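You operate a simulated robot arm through the tools that you are given. There is no shell and no other tool.

You run a simulated two-armed robot. Do the job below in one go: nothing can be reset, and whatever is moved stays where it is left.

Task
Finish the refill, then run the humidifier until the meter settles at 45 %.
Fine: clear bottle into its empty bay; tank lid on before the power; turn the mist knob; ready lamp lit. Set down upright: clear bottle.

The check looks at the end state, three seconds after you hand in, the way a careful person would. Anything else that was tipped, shoved, dropped, spilled or broken makes it a failure. A push-on lid holds only when it is set on centred and level and pressed home; a screw cap is set on level and turned clockwise until tight.

Robot
Two 7-joint arms with fingered hands on one trunk that stands fixed in place. Base frame: the origin is at the foot of the trunk, x ahead of it, y to its left, z up. Lengths are in m, angles in degrees, forces in N, time in s.
The left shoulder is at [0.029, 0.125, 1.272], the right one opposite. With the tool pointing down near the work surface each hand reaches from about 0.1 to 0.56 m from the base axis, measured 20 degrees to its own side. Payload 4 kg a hand.
The tool frame of a hand sits at the grasp point between the pads (the TCP): z along the fingers, y along the line on which they close. The tips reach 0.029 m beyond it. The gripper opens to 0.1 m; its body begins 0.034 m behind the TCP. The gripper is a hand of 5 fingers: y runs from the thumb to the fingers, the wrist lies at [-0.015, -0.105, -0.177] in the tool frame.
Orientation is that of the tool frame in the base frame, as a unit quaternion [x, y, z, w]. With the fingers straight down and the wrist toward the robot, the tool's x, y and z point along [0, 1, 0], [1, 0, 0] and [0, 0, -1] of the base frame.

Tools
- The arms move only by the tool step_arm. It takes "left_series", "right_series" or both (then of equal length, played together; a hand with none holds still); each is a list of rows, each an object of numbers (a shift or turn left out is 0): "tx", "ty", "tz": the shift along the base's x, y, z in units of 20 mm (1.0 is 20 mm); "wx", "wy", "wz": the turn, a rotation vector about the base's x, y, z in units of 8 degrees (1.0 is 8 degrees). In form: [{"tx": .., "ty": .., "tz": .., "wx": .., "wy": .., "wz": ..}, ...]. A call has 1 to 20 rows; each row shifts and turns the commanded pose from where the row before left it. A call with a number of a shift or a turn outside -1 to 1 is refused whole. A row lasts 0.2 s, in which the tool goes at most 0.05 m and 8.6 degrees; a call with a longer step from one row to the next is refused whole. A pose out of reach is approached as far as the arm can. The call stops where the force on the tool passes 90 N (or 10 N more than at its start, if that is more) or the arm is blocked; 0.2 s more then pass. In this call time passes only in rows, and 0.2 s behind the last. It gives the time, the measured TCP pose, the force on the tool (base axes), the opening and the grip force at its end, in the units of the frame above (readings bear some noise), with the torque about the TCP (base axes, N m) and any sound that the robot's microphone picked up, and new pictures: "views" is both (left out), scene, wrist or none (wrist: the cameras of the hands that moved).
- Cameras (640 x 400 px; columns grow to the right, rows downward): "scene" is now at [0.0961, -0.0481, 1.3803]; the picture's right is [-0.55, -0.83, 0.00], its down [-0.67, 0.45, -0.59] and it looks along [0.49, -0.33, -0.80] (base axes); focal length 275 px, centre (320, 200). "left" rides on the left gripper at [-0.066, -0.086, -0.121] in its tool frame; the picture's right is [-0.76, -0.31, 0.58], its down [0.59, -0.70, 0.40] and it looks along [0.28, 0.64, 0.71] (tool axes); focal length 247 px, centre (320, 200). "right" rides on the right gripper at [0.066, -0.086, -0.121] in its tool frame; the picture's right is [-0.76, 0.31, -0.58], its down [-0.59, -0.70, 0.40] and it looks along [-0.28, 0.64, 0.71] (tool axes); focal length 247 px, centre (320, 200). There is no depth. A picture from a camera that has moved, and an enlarged one, comes with that camera's place and axes in the base frame and with its lens. The place of the scene camera against the robot may be out by one fixed shift of up to 0.012 m in any direction.
- move_column(by): moves the trunk up (or, below 0, down) by that many m; the arms and the scene camera ride with it, the base frame stays. It gives what a move gives, with no picture.
- move_fingers(index, middle, ring, little, thumb_bend, thumb_turn, hand): sets how far each is bent, from 0 (flat) to 100 (curled in); at 30 the hand is open as for a grip, at 70 the pads meet at the TCP. One left out holds its place. A second passes; each finger stops where it meets its share of the squeeze, and holds until it gets a number again. It is the only way to open and close the hand. It gives what a move gives, with no picture; readings hold the bend of each and the force on index, middle, ring, little, thumb and palm. thumb_turn goes from beside the hand (0) to across from the fingers (100), as for a grip.
- aim_head(pan, tilt): turns the head with the scene camera to pan (to the left, within 80 degrees either way) and tilt (down, from -29 to 69), counted from straight ahead of the robot (the tilt from the chest, where the trunk bows). It gives what a move gives, and a new picture of the scene camera.
- enlarge(camera, box): a new picture of the part [left, top, right, bottom] of that camera's present view, enlarged. No time passes.
- hand_in(): hands the job in; it is judged then, once.

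Nothing tells you positions but the pictures and the camera data. Unless the task says otherwise, let go and move clear before handing in.

The tools are called as name(argument=value, ...) on one line, values as JSON. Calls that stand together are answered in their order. step_arm: Moves the arms, as the interface text tells. Its arguments: {"type":"object","properties":{"left_series":{"type":"array","items":{"type":"object","properties":{"tx":{"type":"number"},"ty":{"type":"number"},"tz":{"type":"number"},"wx":{"type":"number"},"wy":{"type":"number"},"wz":{"type":"number"}}}},"right_series":{"type":"array","items":{"type":"object","properties":{"tx":{"type":"number"},"ty":{"type":"number"},"tz":{"type":"number"},"wx":{"type":"number"},"wy":{"type":"number"},"wz":{"type":"number"}}}},"views":{"type":"string","enum":["both","scene","wrist","none"]}},"required":[]} The other tools are called the same way: move_column (by) moves the trunk up or down; move_fingers (index, middle, ring, little, thumb_bend, thumb_turn, hand) moves the fingers one by one; aim_head (pan, tilt) turns the head that bears the scene camera; enlarge (camera, box) takes an enlarged picture of a part of a camera's view; hand_in () hands the job in.

At the start:

```text
t: 0.0
left_ee_pos: [0.4503, -0.0376, 1.0313]
left_ee_rot: [0.707, 0.707, 0.0, 0.0]
left_contact_force: [-0.2, -0.5, -0.3]
left_moment: [-0.04, -0.02, -0.03]
left_width: 0.0998
left_grasp_force: 0.0
left_shape: jaw
left_bend: [30.0, 30.0, 30.0, 30.0, 30.0, 98.0]
left_finger forces: [0.0, 0.0, 0.1, 0.0, 0.0, 0.0]
right_ee_pos: [0.4082, -0.471, 1.0412]
right_ee_rot: [0.706, 0.708, 0.0, 0.0]
right_contact_force: [0.2, 1.1, 0.3]
right_moment: [0.02, 0.02, 0.02]
right_width: 0.0998
right_grasp_force: 0.0
right_shape: jaw
right_bend: [30.0, 30.0, 30.0, 30.0, 30.0, 98.0]
right_finger forces: [0.0, 0.0, 0.0, 0.1, 0.0, 0.1]
trunk travel left (down, up): [-0.47, 0.277]
head pan, tilt (commanded): [-33.7, 53.5]
```

scene: 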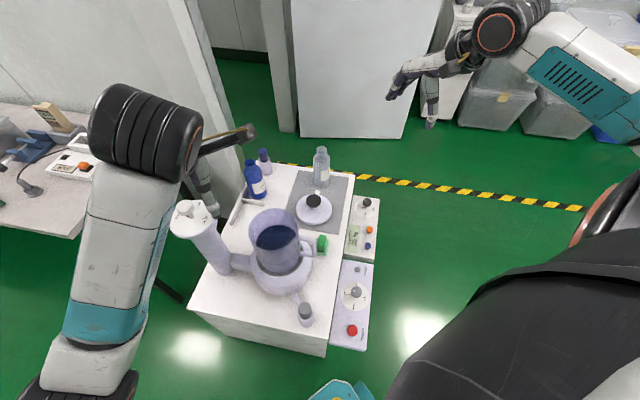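
right: 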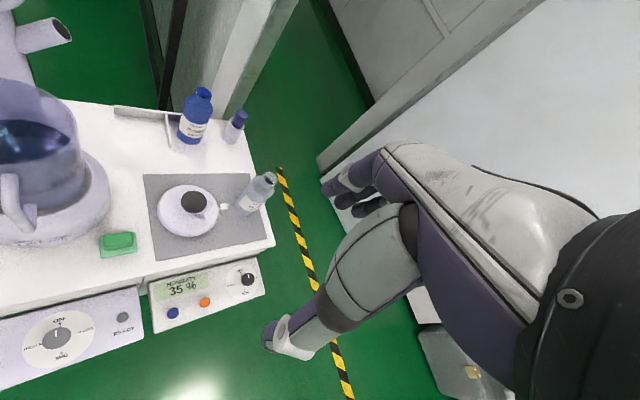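
left: 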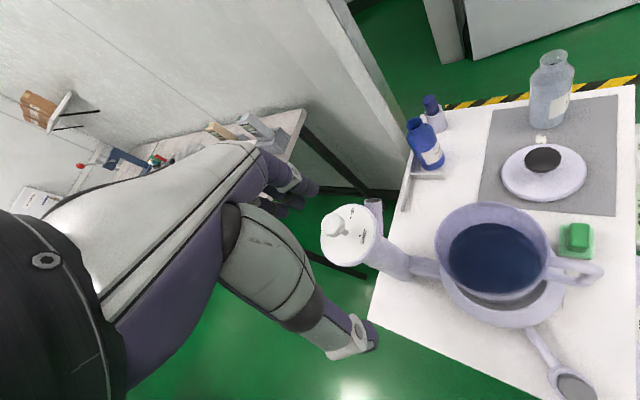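

I see a small table with a humidifier (jug-like tank with water, lid lying on a grey mat), bottles, a meter and a control panel with a knob. I will look closer before moving anything.

enlarge(camera="scene", box=[160, 130, 400, 360])

enlarge(camera="right", box=[0, 70, 300, 390])

enlarge(camera="left", box=[310, 30, 640, 400])

```text
1.74 times, centred on (280, 245) of scene
camera zoom: at [0.0961, -0.0481, 1.3803], right [-0.55, -0.83, 0.0], down [-0.67, 0.45, -0.59], along [0.49, -0.33, -0.8], focal length 478 px, centre (390, 122)
```

zoom: 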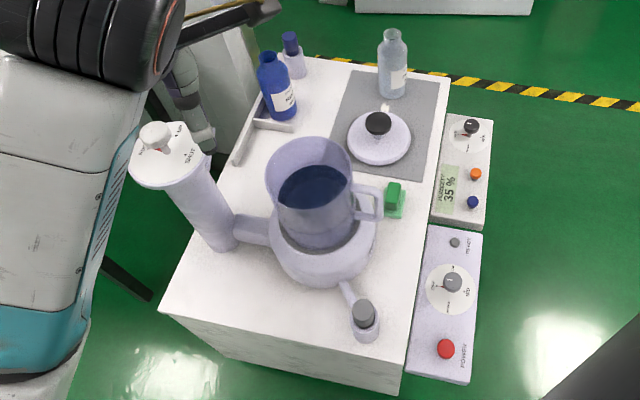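

```text
1.25 times, centred on (150, 230) of right
camera zoom: at [0.3217, -0.4078, 1.1613], right [0.31, -0.76, 0.58], down [-0.7, -0.59, -0.4], along [0.64, -0.28, -0.71], focal length 309 px, centre (532, 162)
```

zoom: 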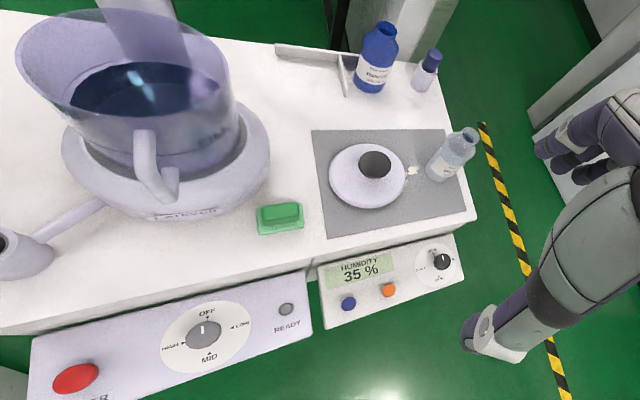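

```text
1.08 times, centred on (475, 215) of left (not enlarged: the box is as wide or as high as the picture)
camera zoom: at [0.3636, -0.1029, 1.1524], right [-0.31, -0.76, -0.58], down [-0.7, 0.59, -0.4], along [0.64, 0.28, -0.71], focal length 267 px, centre (152, 184)
```

zoom: 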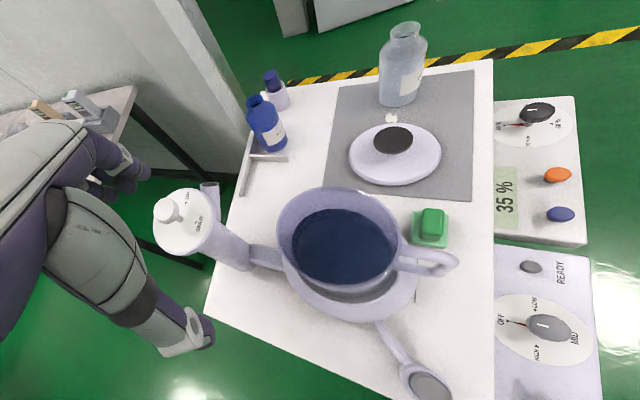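

I want a closer look at each part: the panel, the meter, the column with the white cap, the bottle bays, and the green object.

enlarge(camera="right", box=[0, 280, 140, 390])

enlarge(camera="right", box=[130, 230, 290, 340])

enlarge(camera="right", box=[100, 80, 290, 200])

enlarge(camera="right", box=[130, 160, 290, 270])

enlarge(camera="left", box=[310, 180, 480, 300])

enlarge(camera="left", box=[390, 80, 500, 220])

enlarge(camera="scene", box=[150, 180, 330, 340])

enlarge(camera="scene", box=[320, 190, 390, 350])

```text
3.64 times, centred on (70, 335) of right
camera zoom: at [0.3217, -0.4078, 1.1613], right [0.31, -0.76, 0.58], down [-0.7, -0.59, -0.4], along [0.64, -0.28, -0.71], focal length 898 px, centre (1229, -291)
```

zoom: 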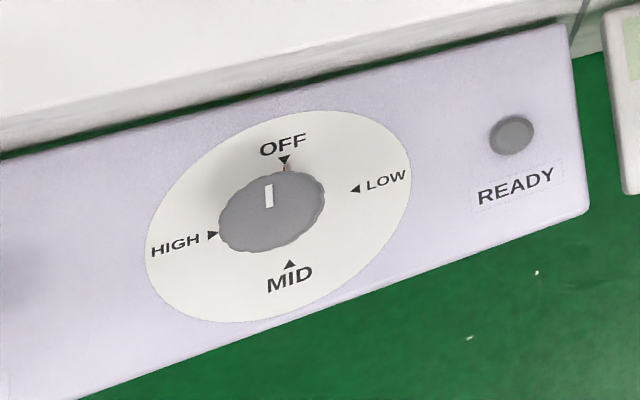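

```text
3.64 times, centred on (210, 285) of right
camera zoom: at [0.3217, -0.4078, 1.1613], right [0.31, -0.76, 0.58], down [-0.7, -0.59, -0.4], along [0.64, -0.28, -0.71], focal length 898 px, centre (720, -109)
```

zoom: 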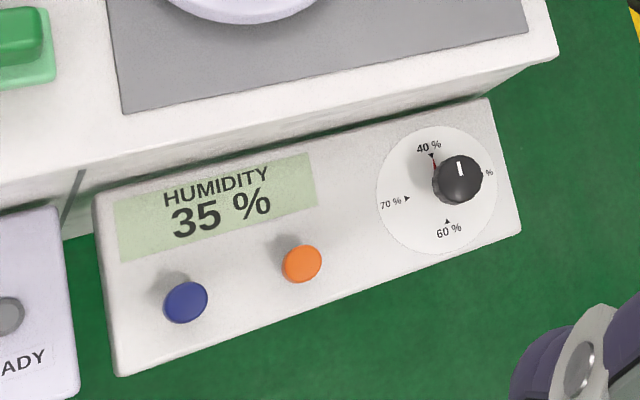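

```text
3.33 times, centred on (195, 140) of right
camera zoom: at [0.3217, -0.4078, 1.1613], right [0.31, -0.76, 0.58], down [-0.7, -0.59, -0.4], along [0.64, -0.28, -0.71], focal length 823 px, centre (737, 400)
```

zoom: 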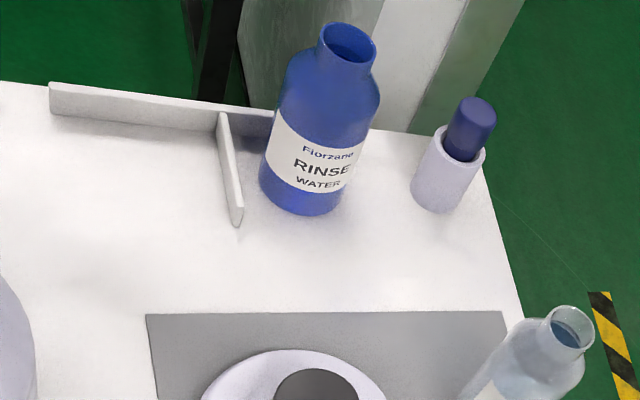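

```text
3.64 times, centred on (210, 215) of right
camera zoom: at [0.3217, -0.4078, 1.1613], right [0.31, -0.76, 0.58], down [-0.7, -0.59, -0.4], along [0.64, -0.28, -0.71], focal length 898 px, centre (720, 146)
```

zoom: 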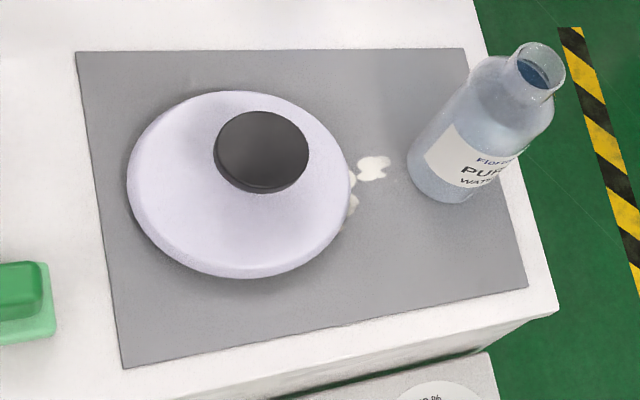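

```text
3.33 times, centred on (395, 240) of left
camera zoom: at [0.3636, -0.1029, 1.1524], right [-0.31, -0.76, -0.58], down [-0.7, 0.59, -0.4], along [0.64, 0.28, -0.71], focal length 823 px, centre (70, 67)
```

zoom: 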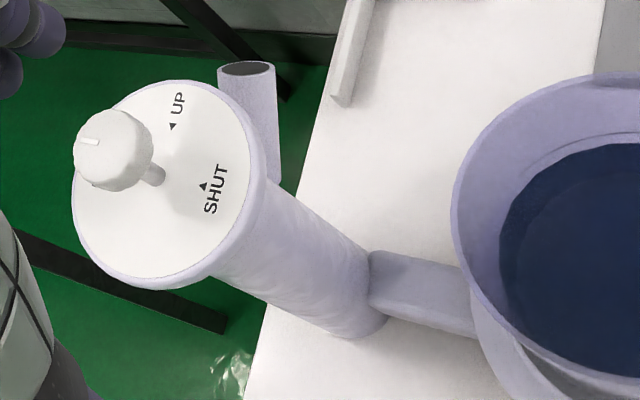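

```text
2.86 times, centred on (445, 150) of left
camera zoom: at [0.3636, -0.1029, 1.1524], right [-0.31, -0.76, -0.58], down [-0.7, 0.59, -0.4], along [0.64, 0.28, -0.71], focal length 706 px, centre (-37, 343)
```

zoom: 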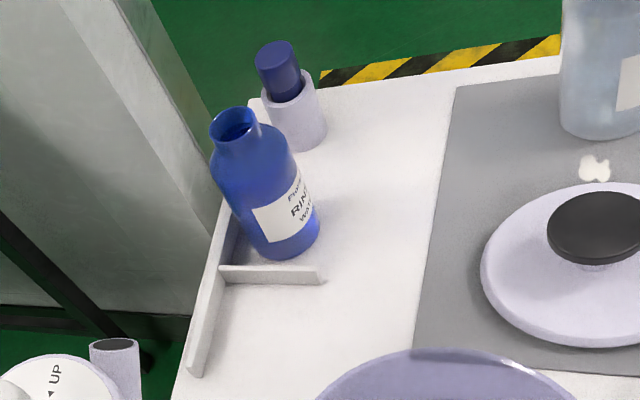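

```text
2.50 times, centred on (240, 260) of scene
camera zoom: at [0.0961, -0.0481, 1.3803], right [-0.55, -0.83, 0.0], down [-0.67, 0.45, -0.59], along [0.49, -0.33, -0.8], focal length 686 px, centre (520, 50)
```

zoom: 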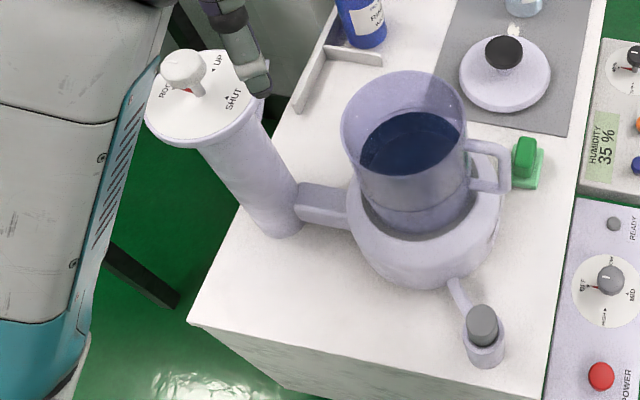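

```text
2.50 times, centred on (355, 270) of scene
camera zoom: at [0.0961, -0.0481, 1.3803], right [-0.55, -0.83, 0.0], down [-0.67, 0.45, -0.59], along [0.49, -0.33, -0.8], focal length 686 px, centre (232, 25)
```

zoom: 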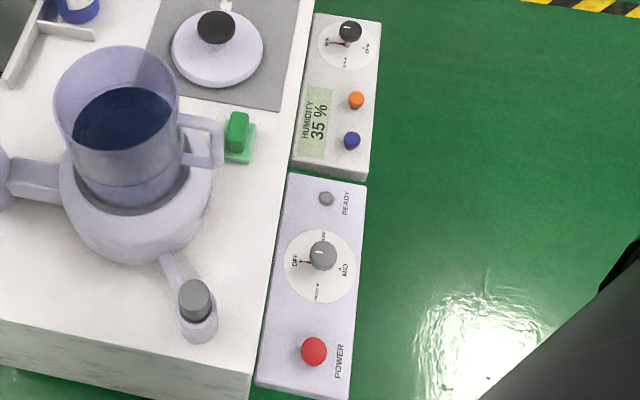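

enlarge(camera="scene", box=[165, 190, 235, 240])

enlarge(camera="scene", box=[270, 270, 340, 330])

enlarge(camera="right", box=[0, 60, 150, 270])

enlarge(camera="left", box=[540, 200, 620, 280])

enlarge(camera="left", box=[500, 310, 640, 400])

enlarge(camera="left", box=[480, 40, 640, 220])

aim_head(pan=-20, tilt=62)

```text
8.00 times, centred on (200, 215) of scene
camera zoom: at [0.0961, -0.0481, 1.3803], right [-0.55, -0.83, 0.0], down [-0.67, 0.45, -0.59], along [0.49, -0.33, -0.8], focal length 2196 px, centre (1280, 80)
```

zoom: 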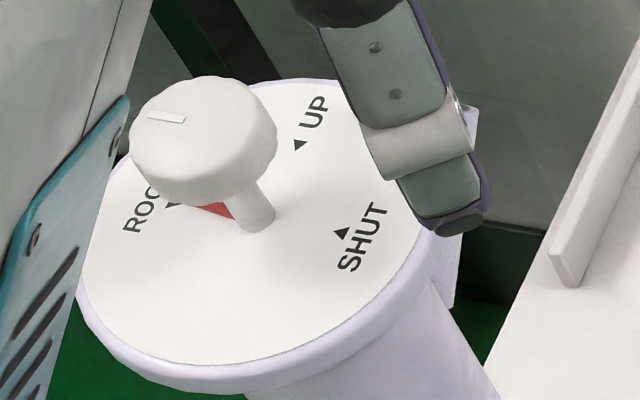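

```text
6.67 times, centred on (305, 300) of scene
camera zoom: at [0.0961, -0.0481, 1.3803], right [-0.55, -0.83, 0.0], down [-0.67, 0.45, -0.59], along [0.49, -0.33, -0.8], focal length 1830 px, centre (420, -467)
```

zoom: 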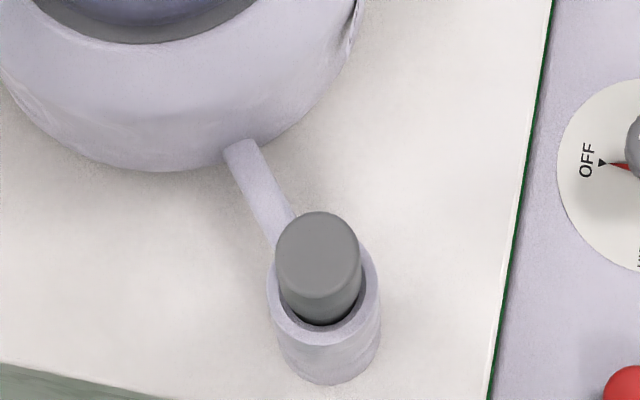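

```text
1.90 times, centred on (75, 165) of right
camera zoom: at [0.3217, -0.4078, 1.1613], right [0.31, -0.76, 0.58], down [-0.7, -0.59, -0.4], along [0.64, -0.28, -0.71], focal length 470 px, centre (787, 267)
```

zoom: 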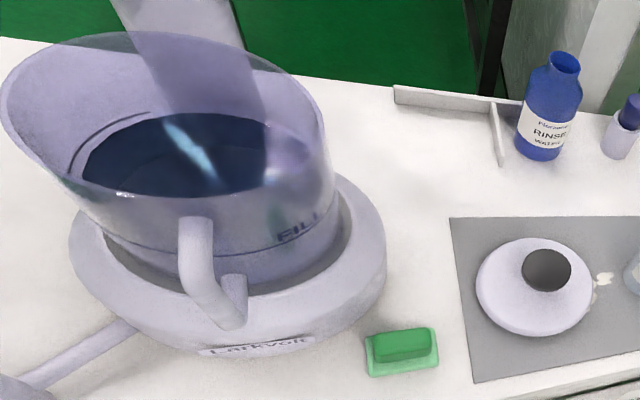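

```text
5.00 times, centred on (580, 240) of left
camera zoom: at [0.3636, -0.1029, 1.1524], right [-0.31, -0.76, -0.58], down [-0.7, 0.59, -0.4], along [0.64, 0.28, -0.71], focal length 1235 px, centre (-980, 0)
```

zoom: 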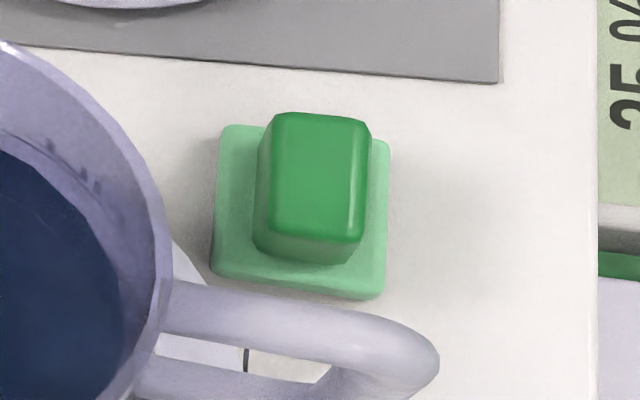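

```text
4.44 times, centred on (570, 355) of left
camera zoom: at [0.3636, -0.1029, 1.1524], right [-0.31, -0.76, -0.58], down [-0.7, 0.59, -0.4], along [0.64, 0.28, -0.71], focal length 1098 px, centre (-791, -489)
```

zoom: 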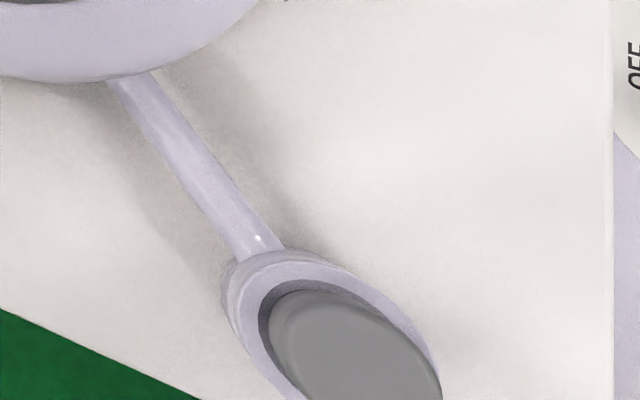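

```text
2.22 times, centred on (560, 130) of left
camera zoom: at [0.3636, -0.1029, 1.1524], right [-0.31, -0.76, -0.58], down [-0.7, 0.59, -0.4], along [0.64, 0.28, -0.71], focal length 549 px, centre (-213, 356)
```

zoom: 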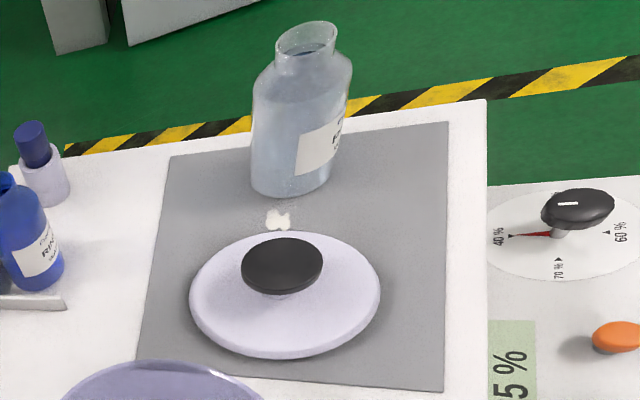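

```text
t: 0.8
left_ee_pos: [0.4488, -0.0373, 1.0326]
left_ee_rot: [0.707, 0.707, 0.0, 0.0]
left_contact_force: [-0.3, -0.4, -0.3]
left_moment: [-0.01, 0.01, -0.02]
left_width: 0.0997
left_grasp_force: 0.0
left_shape: jaw
left_bend: [30.0, 30.0, 30.0, 30.0, 30.0, 98.0]
left_finger forces: [0.0, 0.0, 0.0, 0.0, 0.0, 0.1]
right_ee_pos: [0.4085, -0.4725, 1.0406]
right_ee_rot: [0.707, 0.707, 0.0, 0.001]
right_contact_force: [-0.3, 1.1, -0.3]
right_moment: [0.03, -0.02, 0.0]
right_width: 0.0998
right_grasp_force: 0.0
right_shape: jaw
right_bend: [30.0, 30.0, 30.0, 30.0, 30.0, 98.0]
right_finger forces: [0.1, 0.0, 0.0, 0.0, 0.0, 0.0]
trunk travel left (down, up): [-0.47, 0.277]
head pan, tilt (commanded): [-20.0, 62.0]
camera scene: at [0.0952, -0.0293, 1.3701], right [-0.34, -0.94, 0.0], down [-0.83, 0.3, -0.47], along [0.44, -0.16, -0.88], focal length 275 px, centre (320, 200)
```

scene: 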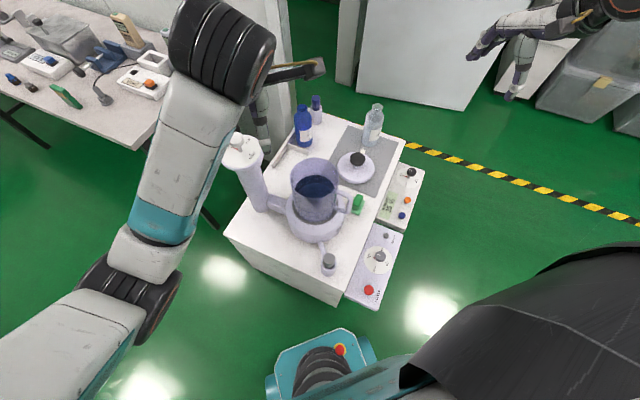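

The table top is at z≈0.507, turned 45°. From the two wrist cameras I place the parts as follows:

| Part | Position |
|---|---|
| Lid knob top | about (0.601, -0.349, 0.576) |
| Tank rim centre | about (0.456, -0.145, 0.772) |
| Clear bottle | (0.709, -0.456) |
| Empty bay | about (0.713, -0.139) |
| Mist knob | (0.286, -0.316, 0.431) |

First I park the left arm off to the left, clear of the tank. At the same time I bring the right hand high above the lid.

step_arm(left_series=[{"tz": 0.5}, {"tz": 0.5}, {"tx": -0.5, "ty": 1}, {"tx": -0.5, "ty": 1}, {"tx": -0.5, "ty": 1}, {"tx": -0.5, "ty": 1}, {"tx": -0.5, "ty": 1}, {"tx": -0.5, "ty": 1}, {"tx": -0.5, "ty": 1}, {"tx": -0.5, "ty": 1}, {"tx": -0.5, "ty": 1}, {"tx": -0.5, "ty": 1}, {"tx": -0.5, "ty": 1}, {"tx": -0.5, "ty": 1}, {"tx": -0.5, "ty": 1}, {"tx": -0.5, "ty": 1}, {"tx": -0.5, "ty": 1}, {"tx": -0.5, "ty": 1}, {"tx": -0.5, "ty": 1}], right_series=[{"tx": 0.5, "ty": 0.32}, {"tx": 0.5, "ty": 0.32}, {"tx": 0.5, "ty": 0.32}, {"tx": 0.5, "ty": 0.32}, {"tx": 0.5, "ty": 0.32}, {"tx": 0.5, "ty": 0.32}, {"tx": 0.5, "ty": 0.32}, {"tx": 0.5, "ty": 0.32}, {"tx": 0.5, "ty": 0.32}, {"tx": 0.5, "ty": 0.32}, {"tx": 0.5, "ty": 0.32}, {"tx": 0.5, "ty": 0.32}, {"tx": 0.5, "ty": 0.32}, {"tx": 0.5, "ty": 0.32}, {"tx": 0.5, "ty": 0.32}, {"tx": 0.5, "ty": 0.32}, {"tx": 0.5, "ty": 0.32}, {"tx": 0.5, "ty": 0.32}, {"tx": 0.5, "ty": 0.32}], views="both")

```text
t: 2.8
left_ee_pos: [0.4023, 0.1435, 1.0731]
left_ee_rot: [0.692, 0.717, 0.084, -0.022]
left_contact_force: [0.2, 0.7, 0.5]
left_moment: [0.0, 0.0, -0.01]
left_width: 0.0997
left_grasp_force: 0.0
left_shape: jaw
left_bend: [30.0, 30.0, 30.0, 30.0, 30.0, 98.0]
left_finger forces: [0.0, 0.0, 0.0, 0.0, 0.0, 0.1]
left hand out of reach, approached as far as the arm can: row 9, 10
right_ee_pos: [0.4982, -0.4154, 1.0398]
right_ee_rot: [0.707, 0.708, -0.002, 0.001]
right_contact_force: [0.1, -0.1, 0.0]
right_moment: [0.01, -0.02, 0.0]
right_width: 0.0996
right_grasp_force: 0.1
right_shape: jaw
right_bend: [30.0, 30.0, 30.0, 30.0, 30.0, 98.0]
right_finger forces: [0.0, 0.1, 0.1, 0.0, 0.1, 0.0]
trunk travel left (down, up): [-0.47, 0.277]
head pan, tilt (commanded): [-20.0, 62.0]
stopped in row 10 (left hand): the arm was blocked; the commanded pose is now the measured one
camera scene: at [0.0954, -0.0291, 1.3701], right [-0.34, -0.94, 0.0], down [-0.83, 0.3, -0.47], along [0.44, -0.16, -0.88], focal length 275 px, centre (320, 200)
camera right: at [0.4107, -0.3502, 1.1603], right [0.31, -0.76, 0.58], down [-0.7, -0.59, -0.4], along [0.64, -0.28, -0.71], focal length 247 px, centre (320, 200)
camera left: at [0.3105, 0.058, 1.1744], right [-0.22, -0.67, -0.71], down [-0.69, 0.62, -0.37], along [0.69, 0.41, -0.6], focal length 247 px, centre (320, 200)
```

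scene: 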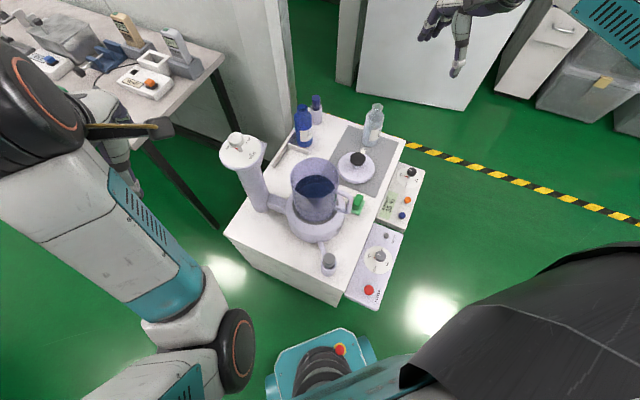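
right: 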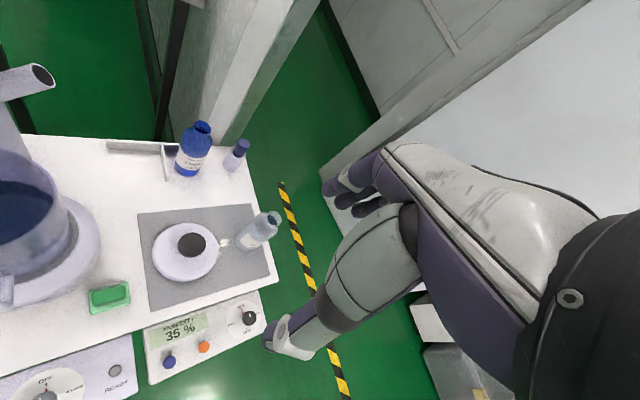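
left: 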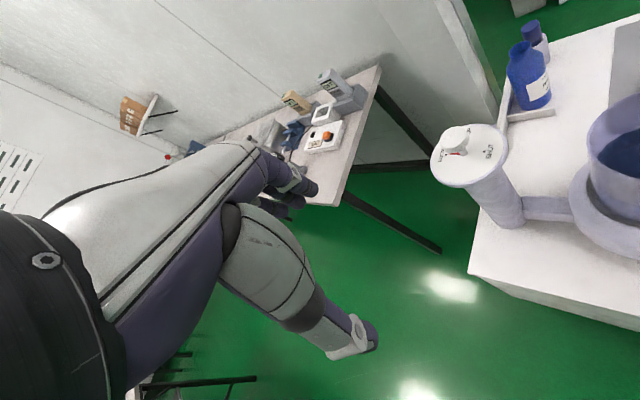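

The left arm hit a reach limit at about (0.40, 0.14, 1.07), but the view is clear. I'll yaw the left hand outward while drawing it back, and bring the right hand the rest of the way over the lid.

step_arm(left_series=[{"tx": -0.5, "wz": 0.8}, {"tx": -0.5, "wz": 0.8}, {"tx": -0.5, "ty": 0.3, "wz": 0.8}, {"tx": -0.5, "ty": 0.3, "wz": 0.8}, {"tx": -0.5, "ty": 0.3, "wz": 0.5}, {"tx": -0.5, "ty": 0.3}, {"tx": -0.5, "ty": 0.3}, {"tx": -0.5, "ty": 0.3}], views="scene")

step_arm(right_series=[{"tx": 0.6, "ty": 0.39}, {"tx": 0.6, "ty": 0.39}, {"tx": 0.6, "ty": 0.39}, {"tx": 0.6, "ty": 0.39}, {"tx": 0.6, "ty": 0.39}, {"tx": 0.6, "ty": 0.39}, {"tx": 0.6, "ty": 0.39}, {"tx": 0.6, "ty": 0.39}, {"tx": 0.3, "ty": 0.2}], views="both")

```text
t: 3.7
left_ee_pos: [0.3959, 0.1921, 1.1062]
left_ee_rot: [0.516, 0.838, 0.171, -0.037]
left_contact_force: [-0.9, 0.2, -0.4]
left_moment: [0.0, -0.02, 0.0]
left_width: 0.0999
left_grasp_force: 0.1
left_shape: jaw
left_bend: [30.0, 30.0, 30.0, 30.0, 30.0, 98.0]
left_finger forces: [0.1, 0.1, 0.0, 0.0, 0.1, 0.1]
left hand out of reach, approached as far as the arm can: row 2, 4
right_ee_pos: [0.4968, -0.4162, 1.0389]
right_ee_rot: [0.707, 0.707, -0.001, 0.0]
right_contact_force: [0.5, -0.6, 0.6]
right_moment: [0.03, -0.01, 0.03]
right_width: 0.0998
right_grasp_force: 0.0
right_shape: jaw
right_bend: [30.0, 30.0, 30.0, 30.0, 30.0, 98.0]
right_finger forces: [0.0, 0.0, 0.0, 0.1, 0.0, 0.0]
trunk travel left (down, up): [-0.47, 0.277]
head pan, tilt (commanded): [-20.0, 62.0]
stopped in row 4 (left hand): the arm was blocked; the commanded pose is now the measured one
camera scene: at [0.0953, -0.0295, 1.3701], right [-0.34, -0.94, 0.0], down [-0.83, 0.3, -0.47], along [0.44, -0.16, -0.88], focal length 275 px, centre (320, 200)
```

scene: 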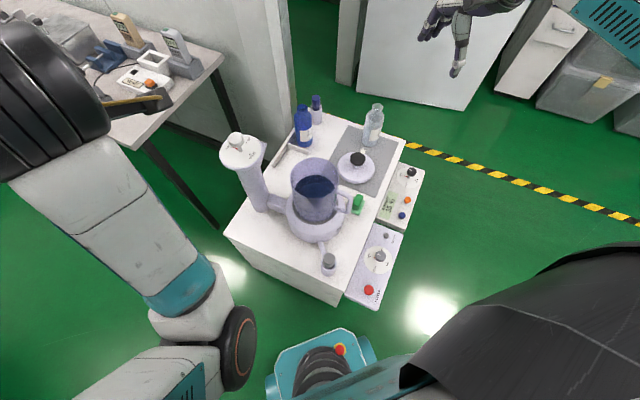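

```text
t: 5.7
left_ee_pos: [0.3953, 0.1923, 1.106]
left_ee_rot: [0.518, 0.837, 0.171, -0.037]
left_contact_force: [-0.3, -0.6, 0.2]
left_moment: [0.0, -0.02, 0.02]
left_width: 0.0996
left_grasp_force: 0.1
left_shape: jaw
left_bend: [30.0, 30.0, 30.0, 30.0, 30.0, 98.0]
left_finger forces: [0.0, 0.1, 0.0, 0.0, 0.1, 0.0]
right_ee_pos: [0.6006, -0.348, 1.04]
right_ee_rot: [0.706, 0.708, -0.001, 0.0]
right_contact_force: [-0.1, -0.4, 0.3]
right_moment: [-0.03, -0.01, 0.01]
right_width: 0.0999
right_grasp_force: 0.1
right_shape: jaw
right_bend: [30.0, 30.0, 30.0, 30.0, 30.0, 98.0]
right_finger forces: [0.0, 0.1, 0.0, 0.0, 0.0, 0.1]
trunk travel left (down, up): [-0.47, 0.277]
head pan, tilt (commanded): [-20.0, 62.0]
camera scene: at [0.0953, -0.0291, 1.3701], right [-0.34, -0.94, 0.0], down [-0.83, 0.3, -0.47], along [0.44, -0.16, -0.88], focal length 275 px, centre (320, 200)
camera right: at [0.5138, -0.2828, 1.1607], right [0.31, -0.76, 0.58], down [-0.7, -0.59, -0.4], along [0.64, -0.28, -0.71], focal length 247 px, centre (320, 200)
```

scene: 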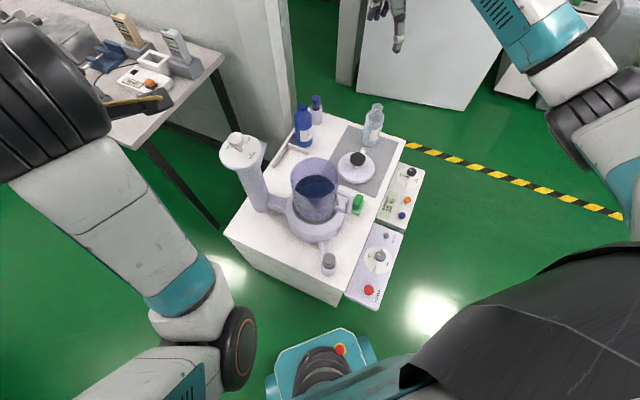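
right: 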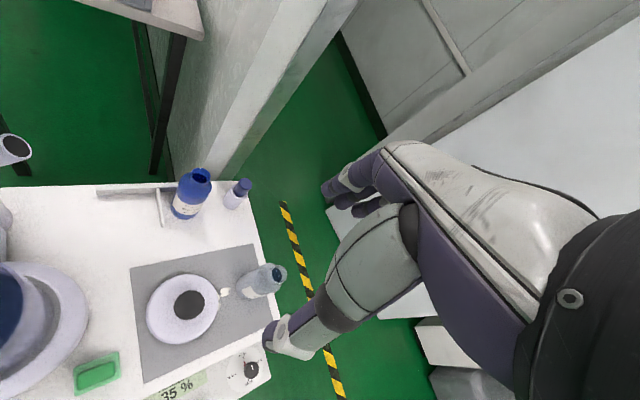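

The right hand is centred above the lid at z=1.04. I'll yaw it about 30° so the fingers stay clear of the bottle, then lower the trunk so the hand comes down over the knob.

step_arm(right_series=[{"wz": 0.94}, {"wz": 0.94}, {"wz": 0.94}, {"wz": 0.94}], views="none")

move_column(by=-0.3)

aim_head(pan=-30, tilt=50)

enlarge(camera="right", box=[0, 0, 640, 400])

```text
t: 6.7
left_ee_pos: [0.3952, 0.1924, 1.1053]
left_ee_rot: [0.517, 0.838, 0.171, -0.039]
left_contact_force: [0.1, -0.2, 1.0]
left_moment: [0.01, 0.01, -0.01]
left_width: 0.0997
left_grasp_force: 0.0
left_shape: jaw
left_bend: [30.0, 30.0, 30.0, 30.0, 30.0, 98.0]
left_finger forces: [0.0, 0.1, 0.0, 0.0, 0.0, 0.0]
right_ee_pos: [0.5999, -0.3491, 1.0394]
right_ee_rot: [0.499, 0.867, 0.0, 0.002]
right_contact_force: [-0.1, -0.8, 0.0]
right_moment: [-0.01, -0.01, 0.02]
right_width: 0.0999
right_grasp_force: 0.1
right_shape: jaw
right_bend: [30.0, 30.0, 30.0, 30.0, 30.0, 98.0]
right_finger forces: [0.0, 0.0, 0.1, 0.1, 0.1, 0.0]
trunk travel left (down, up): [-0.47, 0.277]
head pan, tilt (commanded): [-20.0, 62.0]
```

```text
t: 7.4
left_ee_pos: [0.4009, 0.2365, 1.0943]
left_ee_rot: [0.489, 0.832, 0.249, -0.076]
left_contact_force: [0.2, -0.8, 0.1]
left_moment: [0.0, 0.02, -0.03]
left_width: 0.0995
left_grasp_force: 0.1
left_shape: jaw
left_bend: [30.0, 30.0, 30.0, 30.0, 30.0, 98.0]
left_finger forces: [0.0, 0.0, 0.0, 0.0, 0.2, 0.1]
right_ee_pos: [0.6008, -0.35, 1.0156]
right_ee_rot: [0.5, 0.866, 0.0, -0.001]
right_contact_force: [0.5, 0.7, 0.6]
right_moment: [0.0, 0.0, 0.03]
right_width: 0.1
right_grasp_force: 0.2
right_shape: jaw
right_bend: [30.0, 30.0, 30.0, 30.0, 30.0, 98.0]
right_finger forces: [0.1, 0.0, 0.0, 0.1, 0.0, 0.0]
trunk travel left (down, up): [-0.447, 0.3]
head pan, tilt (commanded): [-20.0, 62.0]
stopped: the arm was blocked; the commanded pose is now the measured one
```

```text
t: 8.2
left_ee_pos: [0.4011, 0.2359, 1.0959]
left_ee_rot: [0.489, 0.833, 0.248, -0.077]
left_contact_force: [-0.1, -0.8, 0.5]
left_moment: [-0.03, 0.0, 0.01]
left_width: 0.0998
left_grasp_force: 0.1
left_shape: jaw
left_bend: [30.0, 30.0, 30.0, 30.0, 30.0, 98.0]
left_finger forces: [0.1, 0.1, 0.0, 0.0, 0.0, 0.1]
right_ee_pos: [0.5982, -0.348, 1.0155]
right_ee_rot: [0.499, 0.867, -0.001, -0.001]
right_contact_force: [0.4, -0.7, 0.6]
right_moment: [0.01, 0.01, 0.01]
right_width: 0.1
right_grasp_force: 0.0
right_shape: jaw
right_bend: [30.0, 30.0, 30.0, 30.0, 30.0, 98.0]
right_finger forces: [0.0, 0.0, 0.0, 0.1, 0.0, 0.0]
trunk travel left (down, up): [-0.447, 0.3]
head pan, tilt (commanded): [-30.0, 50.0]
camera scene: at [0.1044, -0.0457, 1.3621], right [-0.5, -0.87, 0.0], down [-0.66, 0.38, -0.64], along [0.56, -0.32, -0.77], focal length 275 px, centre (320, 200)
```

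scene: 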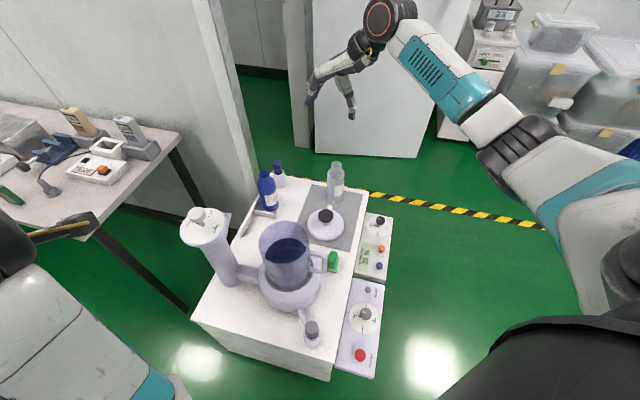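

```text
1.00 times, centred on (320, 200) of right (not enlarged: the box is as wide or as high as the picture)
camera zoom: at [0.4917, -0.3356, 1.1371], right [0.65, -0.5, 0.58], down [-0.31, -0.86, -0.4], along [0.7, 0.08, -0.71], focal length 247 px, centre (320, 200)
```

zoom: 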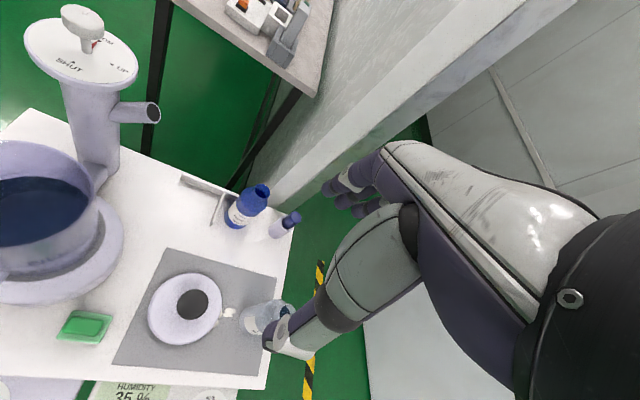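

The trunk stopped because an arm was blocked, most likely the left one. I'll turn the head to the left to see what it is touching.

aim_head(pan=35, tilt=50)

enlarge(camera="left", box=[0, 0, 640, 400])

```text
t: 9.5
left_ee_pos: [0.3995, 0.2352, 1.095]
left_ee_rot: [0.49, 0.832, 0.248, -0.077]
left_contact_force: [0.3, 0.1, -0.3]
left_moment: [-0.03, -0.02, 0.01]
left_width: 0.0999
left_grasp_force: 0.0
left_shape: jaw
left_bend: [30.0, 30.0, 30.0, 30.0, 30.0, 98.0]
left_finger forces: [0.0, 0.0, 0.0, 0.0, 0.0, 0.0]
right_ee_pos: [0.5987, -0.3504, 1.0156]
right_ee_rot: [0.499, 0.867, -0.001, -0.001]
right_contact_force: [-0.9, -0.8, -0.3]
right_moment: [-0.01, 0.01, 0.01]
right_width: 0.0994
right_grasp_force: 0.0
right_shape: jaw
right_bend: [30.0, 30.0, 30.0, 30.0, 30.0, 98.0]
right_finger forces: [0.0, 0.1, 0.0, 0.1, 0.1, 0.1]
trunk travel left (down, up): [-0.447, 0.3]
head pan, tilt (commanded): [35.0, 50.0]
camera scene: at [0.1008, 0.0369, 1.3622], right [0.57, -0.82, 0.0], down [-0.63, -0.44, -0.64], along [0.53, 0.37, -0.77], focal length 275 px, centre (320, 200)
```

scene: 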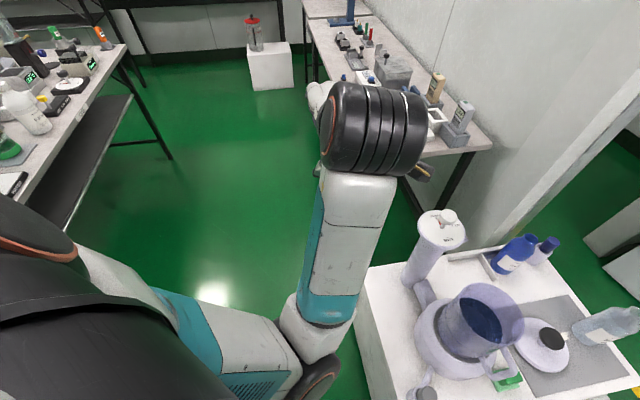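

```text
1.00 times, centred on (320, 200) of left (not enlarged: the box is as wide or as high as the picture)
camera zoom: at [0.346, 0.0923, 1.1456], right [0.19, -0.43, -0.88], down [-0.85, 0.37, -0.36], along [0.49, 0.82, -0.3], focal length 247 px, centre (320, 200)
```

zoom: 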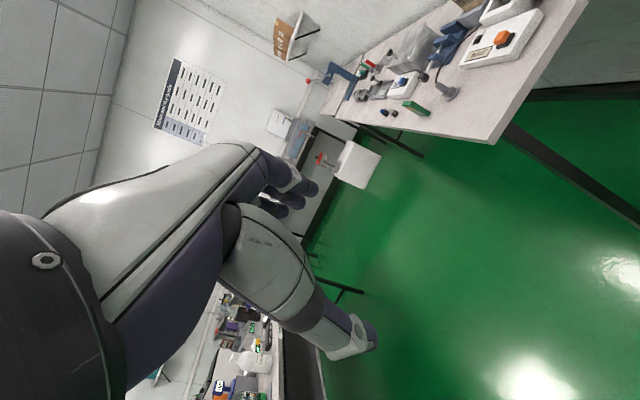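

The left wrist has been pulled in so close to its shoulder that the elbow is fully folded. I'll extend the left hand forward and left into the free space to unfold it.

step_arm(left_series=[{"tx": 0.6, "ty": 0.2}, {"tx": 0.6, "ty": 0.3}, {"tx": 0.5, "ty": 0.5}, {"tx": 0.5, "ty": 0.5}, {"tx": 0.4, "ty": 0.6}, {"tx": 0.3, "ty": 0.6}, {"tx": 0.2, "ty": 0.6}, {"tx": 0.2, "ty": 0.6}], views="scene")

```text
t: 11.3
left_ee_pos: [0.4666, 0.3125, 1.0915]
left_ee_rot: [0.491, 0.832, 0.245, -0.076]
left_contact_force: [0.1, -0.4, -0.5]
left_moment: [-0.03, 0.0, 0.03]
left_width: 0.0998
left_grasp_force: 0.0
left_shape: jaw
left_bend: [30.0, 30.0, 30.0, 30.0, 30.0, 98.0]
left_finger forces: [0.1, 0.0, 0.0, 0.0, 0.0, 0.0]
right_ee_pos: [0.6007, -0.3494, 1.0165]
right_ee_rot: [0.498, 0.867, -0.001, 0.0]
right_contact_force: [0.6, 0.0, -0.8]
right_moment: [0.02, 0.0, 0.02]
right_width: 0.0999
right_grasp_force: 0.0
right_shape: jaw
right_bend: [30.0, 30.0, 30.0, 30.0, 30.0, 98.0]
right_finger forces: [0.0, 0.0, 0.0, 0.0, 0.1, 0.0]
trunk travel left (down, up): [-0.447, 0.3]
head pan, tilt (commanded): [35.0, 50.0]
camera scene: at [0.1009, 0.0371, 1.3622], right [0.57, -0.82, 0.0], down [-0.63, -0.44, -0.64], along [0.53, 0.37, -0.77], focal length 275 px, centre (320, 200)
```

scene: 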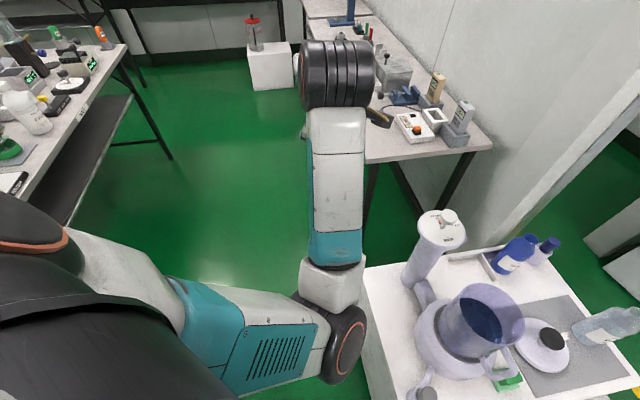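

The left arm is unfolded now. I'll lower the trunk about 0.33 m, which brings the right TCP to about 0.69 over the knob.

move_column(by=-0.32)

aim_head(pan=-30, tilt=40)

enlarge(camera="right", box=[0, 0, 640, 400])

```text
t: 14.5
left_ee_pos: [0.4758, 0.3181, 0.7452]
left_ee_rot: [0.496, 0.829, 0.233, -0.114]
left_contact_force: [0.0, 0.5, 0.3]
left_moment: [0.01, 0.0, -0.02]
left_width: 0.0997
left_grasp_force: 0.1
left_shape: jaw
left_bend: [30.0, 30.0, 30.0, 30.0, 30.0, 98.0]
left_finger forces: [0.0, 0.0, 0.0, 0.1, 0.1, 0.0]
right_ee_pos: [0.5993, -0.348, 0.6967]
right_ee_rot: [0.499, 0.867, 0.0, -0.001]
right_contact_force: [0.1, 0.3, -0.4]
right_moment: [0.02, 0.0, 0.02]
right_width: 0.0999
right_grasp_force: 0.0
right_shape: jaw
right_bend: [30.0, 30.0, 30.0, 30.0, 30.0, 98.0]
right_finger forces: [0.0, 0.1, 0.0, 0.0, 0.0, 0.0]
trunk travel left (down, up): [-0.127, 0.62]
head pan, tilt (commanded): [35.0, 50.0]
```

```text
t: 15.8
left_ee_pos: [0.4768, 0.3168, 0.7441]
left_ee_rot: [0.496, 0.829, 0.233, -0.113]
left_contact_force: [-0.1, 0.8, -0.2]
left_moment: [0.04, 0.0, 0.01]
left_width: 0.0999
left_grasp_force: 0.0
left_shape: jaw
left_bend: [30.0, 30.0, 30.0, 30.0, 30.0, 98.0]
left_finger forces: [0.1, 0.1, 0.1, 0.0, 0.0, 0.1]
right_ee_pos: [0.5983, -0.3497, 0.6955]
right_ee_rot: [0.498, 0.867, -0.001, 0.0]
right_contact_force: [0.0, 0.4, -1.3]
right_moment: [-0.02, 0.01, -0.03]
right_width: 0.0997
right_grasp_force: 0.0
right_shape: jaw
right_bend: [30.0, 30.0, 30.0, 30.0, 30.0, 98.0]
right_finger forces: [0.1, 0.1, 0.1, 0.0, 0.0, 0.1]
trunk travel left (down, up): [-0.127, 0.62]
head pan, tilt (commanded): [-30.0, 40.0]
camera scene: at [0.2048, -0.0496, 1.0468], right [-0.5, -0.87, 0.0], down [-0.56, 0.32, -0.77], along [0.66, -0.38, -0.64], focal length 275 px, centre (320, 200)
```

scene: 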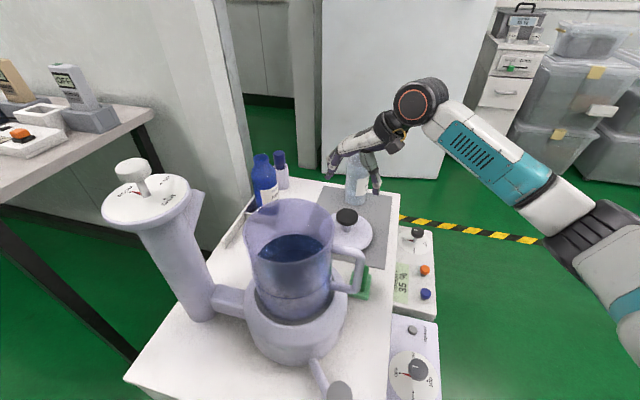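

```text
1.00 times, centred on (320, 200) of right (not enlarged: the box is as wide or as high as the picture)
camera zoom: at [0.4916, -0.3355, 0.8171], right [0.65, -0.5, 0.58], down [-0.31, -0.86, -0.4], along [0.7, 0.08, -0.71], focal length 247 px, centre (320, 200)
```

zoom: 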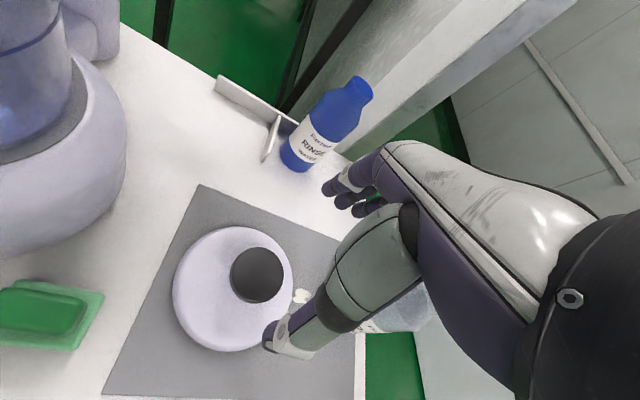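

The wrist view now confirms the knob is at (0.599, -0.349), right under the TCP. I'll check the knob's side profile before descending.

enlarge(camera="scene", box=[310, 130, 410, 260])

enlarge(camera="right", box=[160, 200, 340, 370])

```text
3.08 times, centred on (360, 195) of scene
camera zoom: at [0.2048, -0.0496, 1.0468], right [-0.5, -0.87, 0.0], down [-0.56, 0.32, -0.77], along [0.66, -0.38, -0.64], focal length 845 px, centre (197, 215)
```

zoom: 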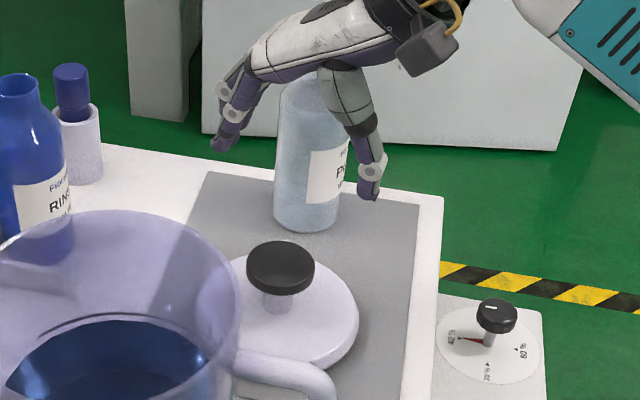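

```text
2.35 times, centred on (250, 285) of right
camera zoom: at [0.4916, -0.3355, 0.8171], right [0.65, -0.5, 0.58], down [-0.31, -0.86, -0.4], along [0.7, 0.08, -0.71], focal length 581 px, centre (485, 0)
```

zoom: 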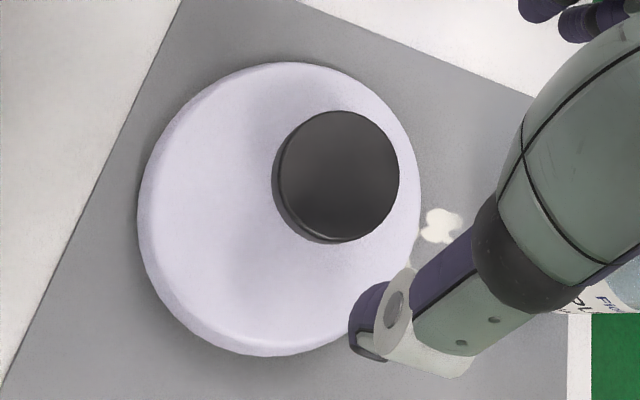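

The knob is a 20 mm thick disc on a stem, with its underside at about 0.556 and the lid surface at about 0.534. I'll lower the hand to TCP z≈0.570 and then close on the knob.

step_arm(right_series=[{"tz": -0.8}, {"tz": -0.8}, {"tz": -0.8}, {"tz": -0.8}, {"tz": -0.8}, {"tz": -0.8}, {"tz": -0.7}, {"tz": -0.7}], views="both")

```text
t: 17.6
left_ee_pos: [0.4765, 0.3183, 0.7459]
left_ee_rot: [0.496, 0.828, 0.233, -0.114]
left_contact_force: [0.7, 0.7, 0.1]
left_moment: [-0.02, 0.02, -0.02]
left_width: 0.0997
left_grasp_force: 0.1
left_shape: jaw
left_bend: [30.0, 30.0, 30.0, 30.0, 30.0, 98.0]
left_finger forces: [0.0, 0.0, 0.1, 0.0, 0.0, 0.0]
right_ee_pos: [0.5999, -0.3506, 0.5719]
right_ee_rot: [0.499, 0.867, -0.001, 0.0]
right_contact_force: [-0.1, -0.2, -0.1]
right_moment: [0.0, 0.0, 0.01]
right_width: 0.1
right_grasp_force: 0.1
right_shape: jaw
right_bend: [30.0, 30.0, 30.0, 30.0, 30.0, 98.0]
right_finger forces: [0.1, 0.0, 0.1, 0.1, 0.1, 0.1]
trunk travel left (down, up): [-0.127, 0.62]
head pan, tilt (commanded): [-30.0, 40.0]
camera scene: at [0.2047, -0.0497, 1.0468], right [-0.5, -0.87, 0.0], down [-0.56, 0.32, -0.77], along [0.66, -0.38, -0.64], focal length 275 px, centre (320, 200)
camera right: at [0.4913, -0.3364, 0.6928], right [0.65, -0.5, 0.58], down [-0.31, -0.86, -0.4], along [0.7, 0.08, -0.71], focal length 247 px, centre (320, 200)
```

scene: 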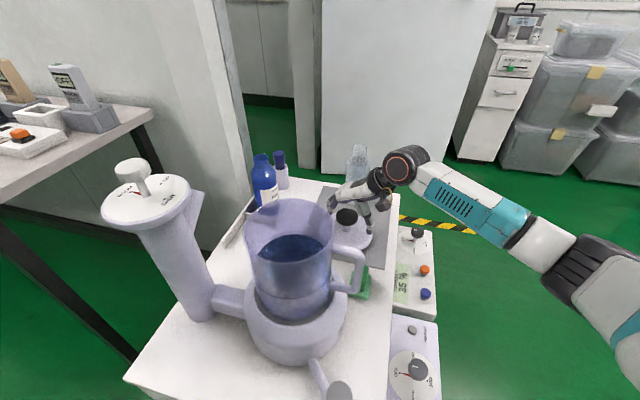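
right: 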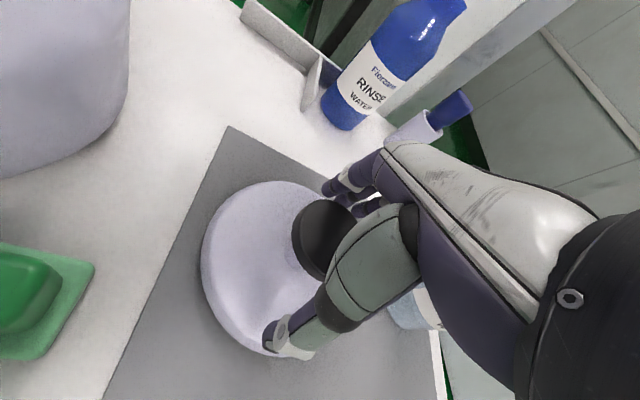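

enlarge(camera="scene", box=[310, 150, 410, 270])

enlarge(camera="right", box=[190, 150, 440, 370])

```text
3.33 times, centred on (360, 210) of scene
camera zoom: at [0.2047, -0.0497, 1.0468], right [-0.5, -0.87, 0.0], down [-0.56, 0.32, -0.77], along [0.66, -0.38, -0.64], focal length 915 px, centre (187, 167)
```

zoom: 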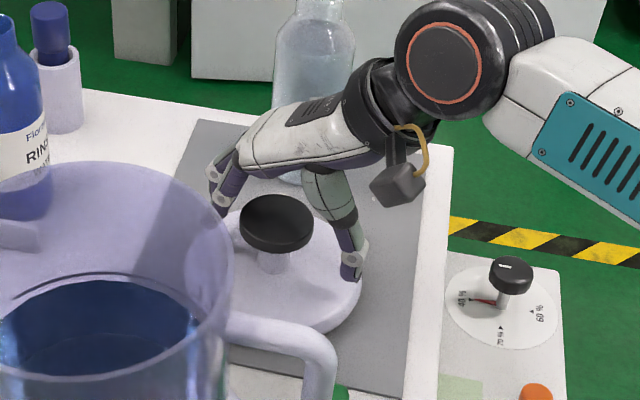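

```text
1.82 times, centred on (315, 260) of right
camera zoom: at [0.4913, -0.3364, 0.6928], right [0.65, -0.5, 0.58], down [-0.31, -0.86, -0.4], along [0.7, 0.08, -0.71], focal length 449 px, centre (329, 91)
```

zoom: 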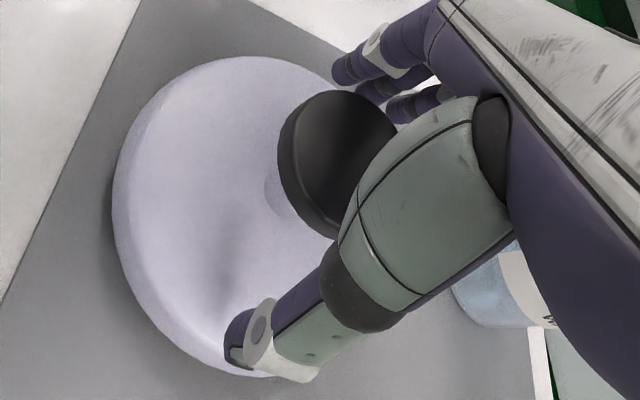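

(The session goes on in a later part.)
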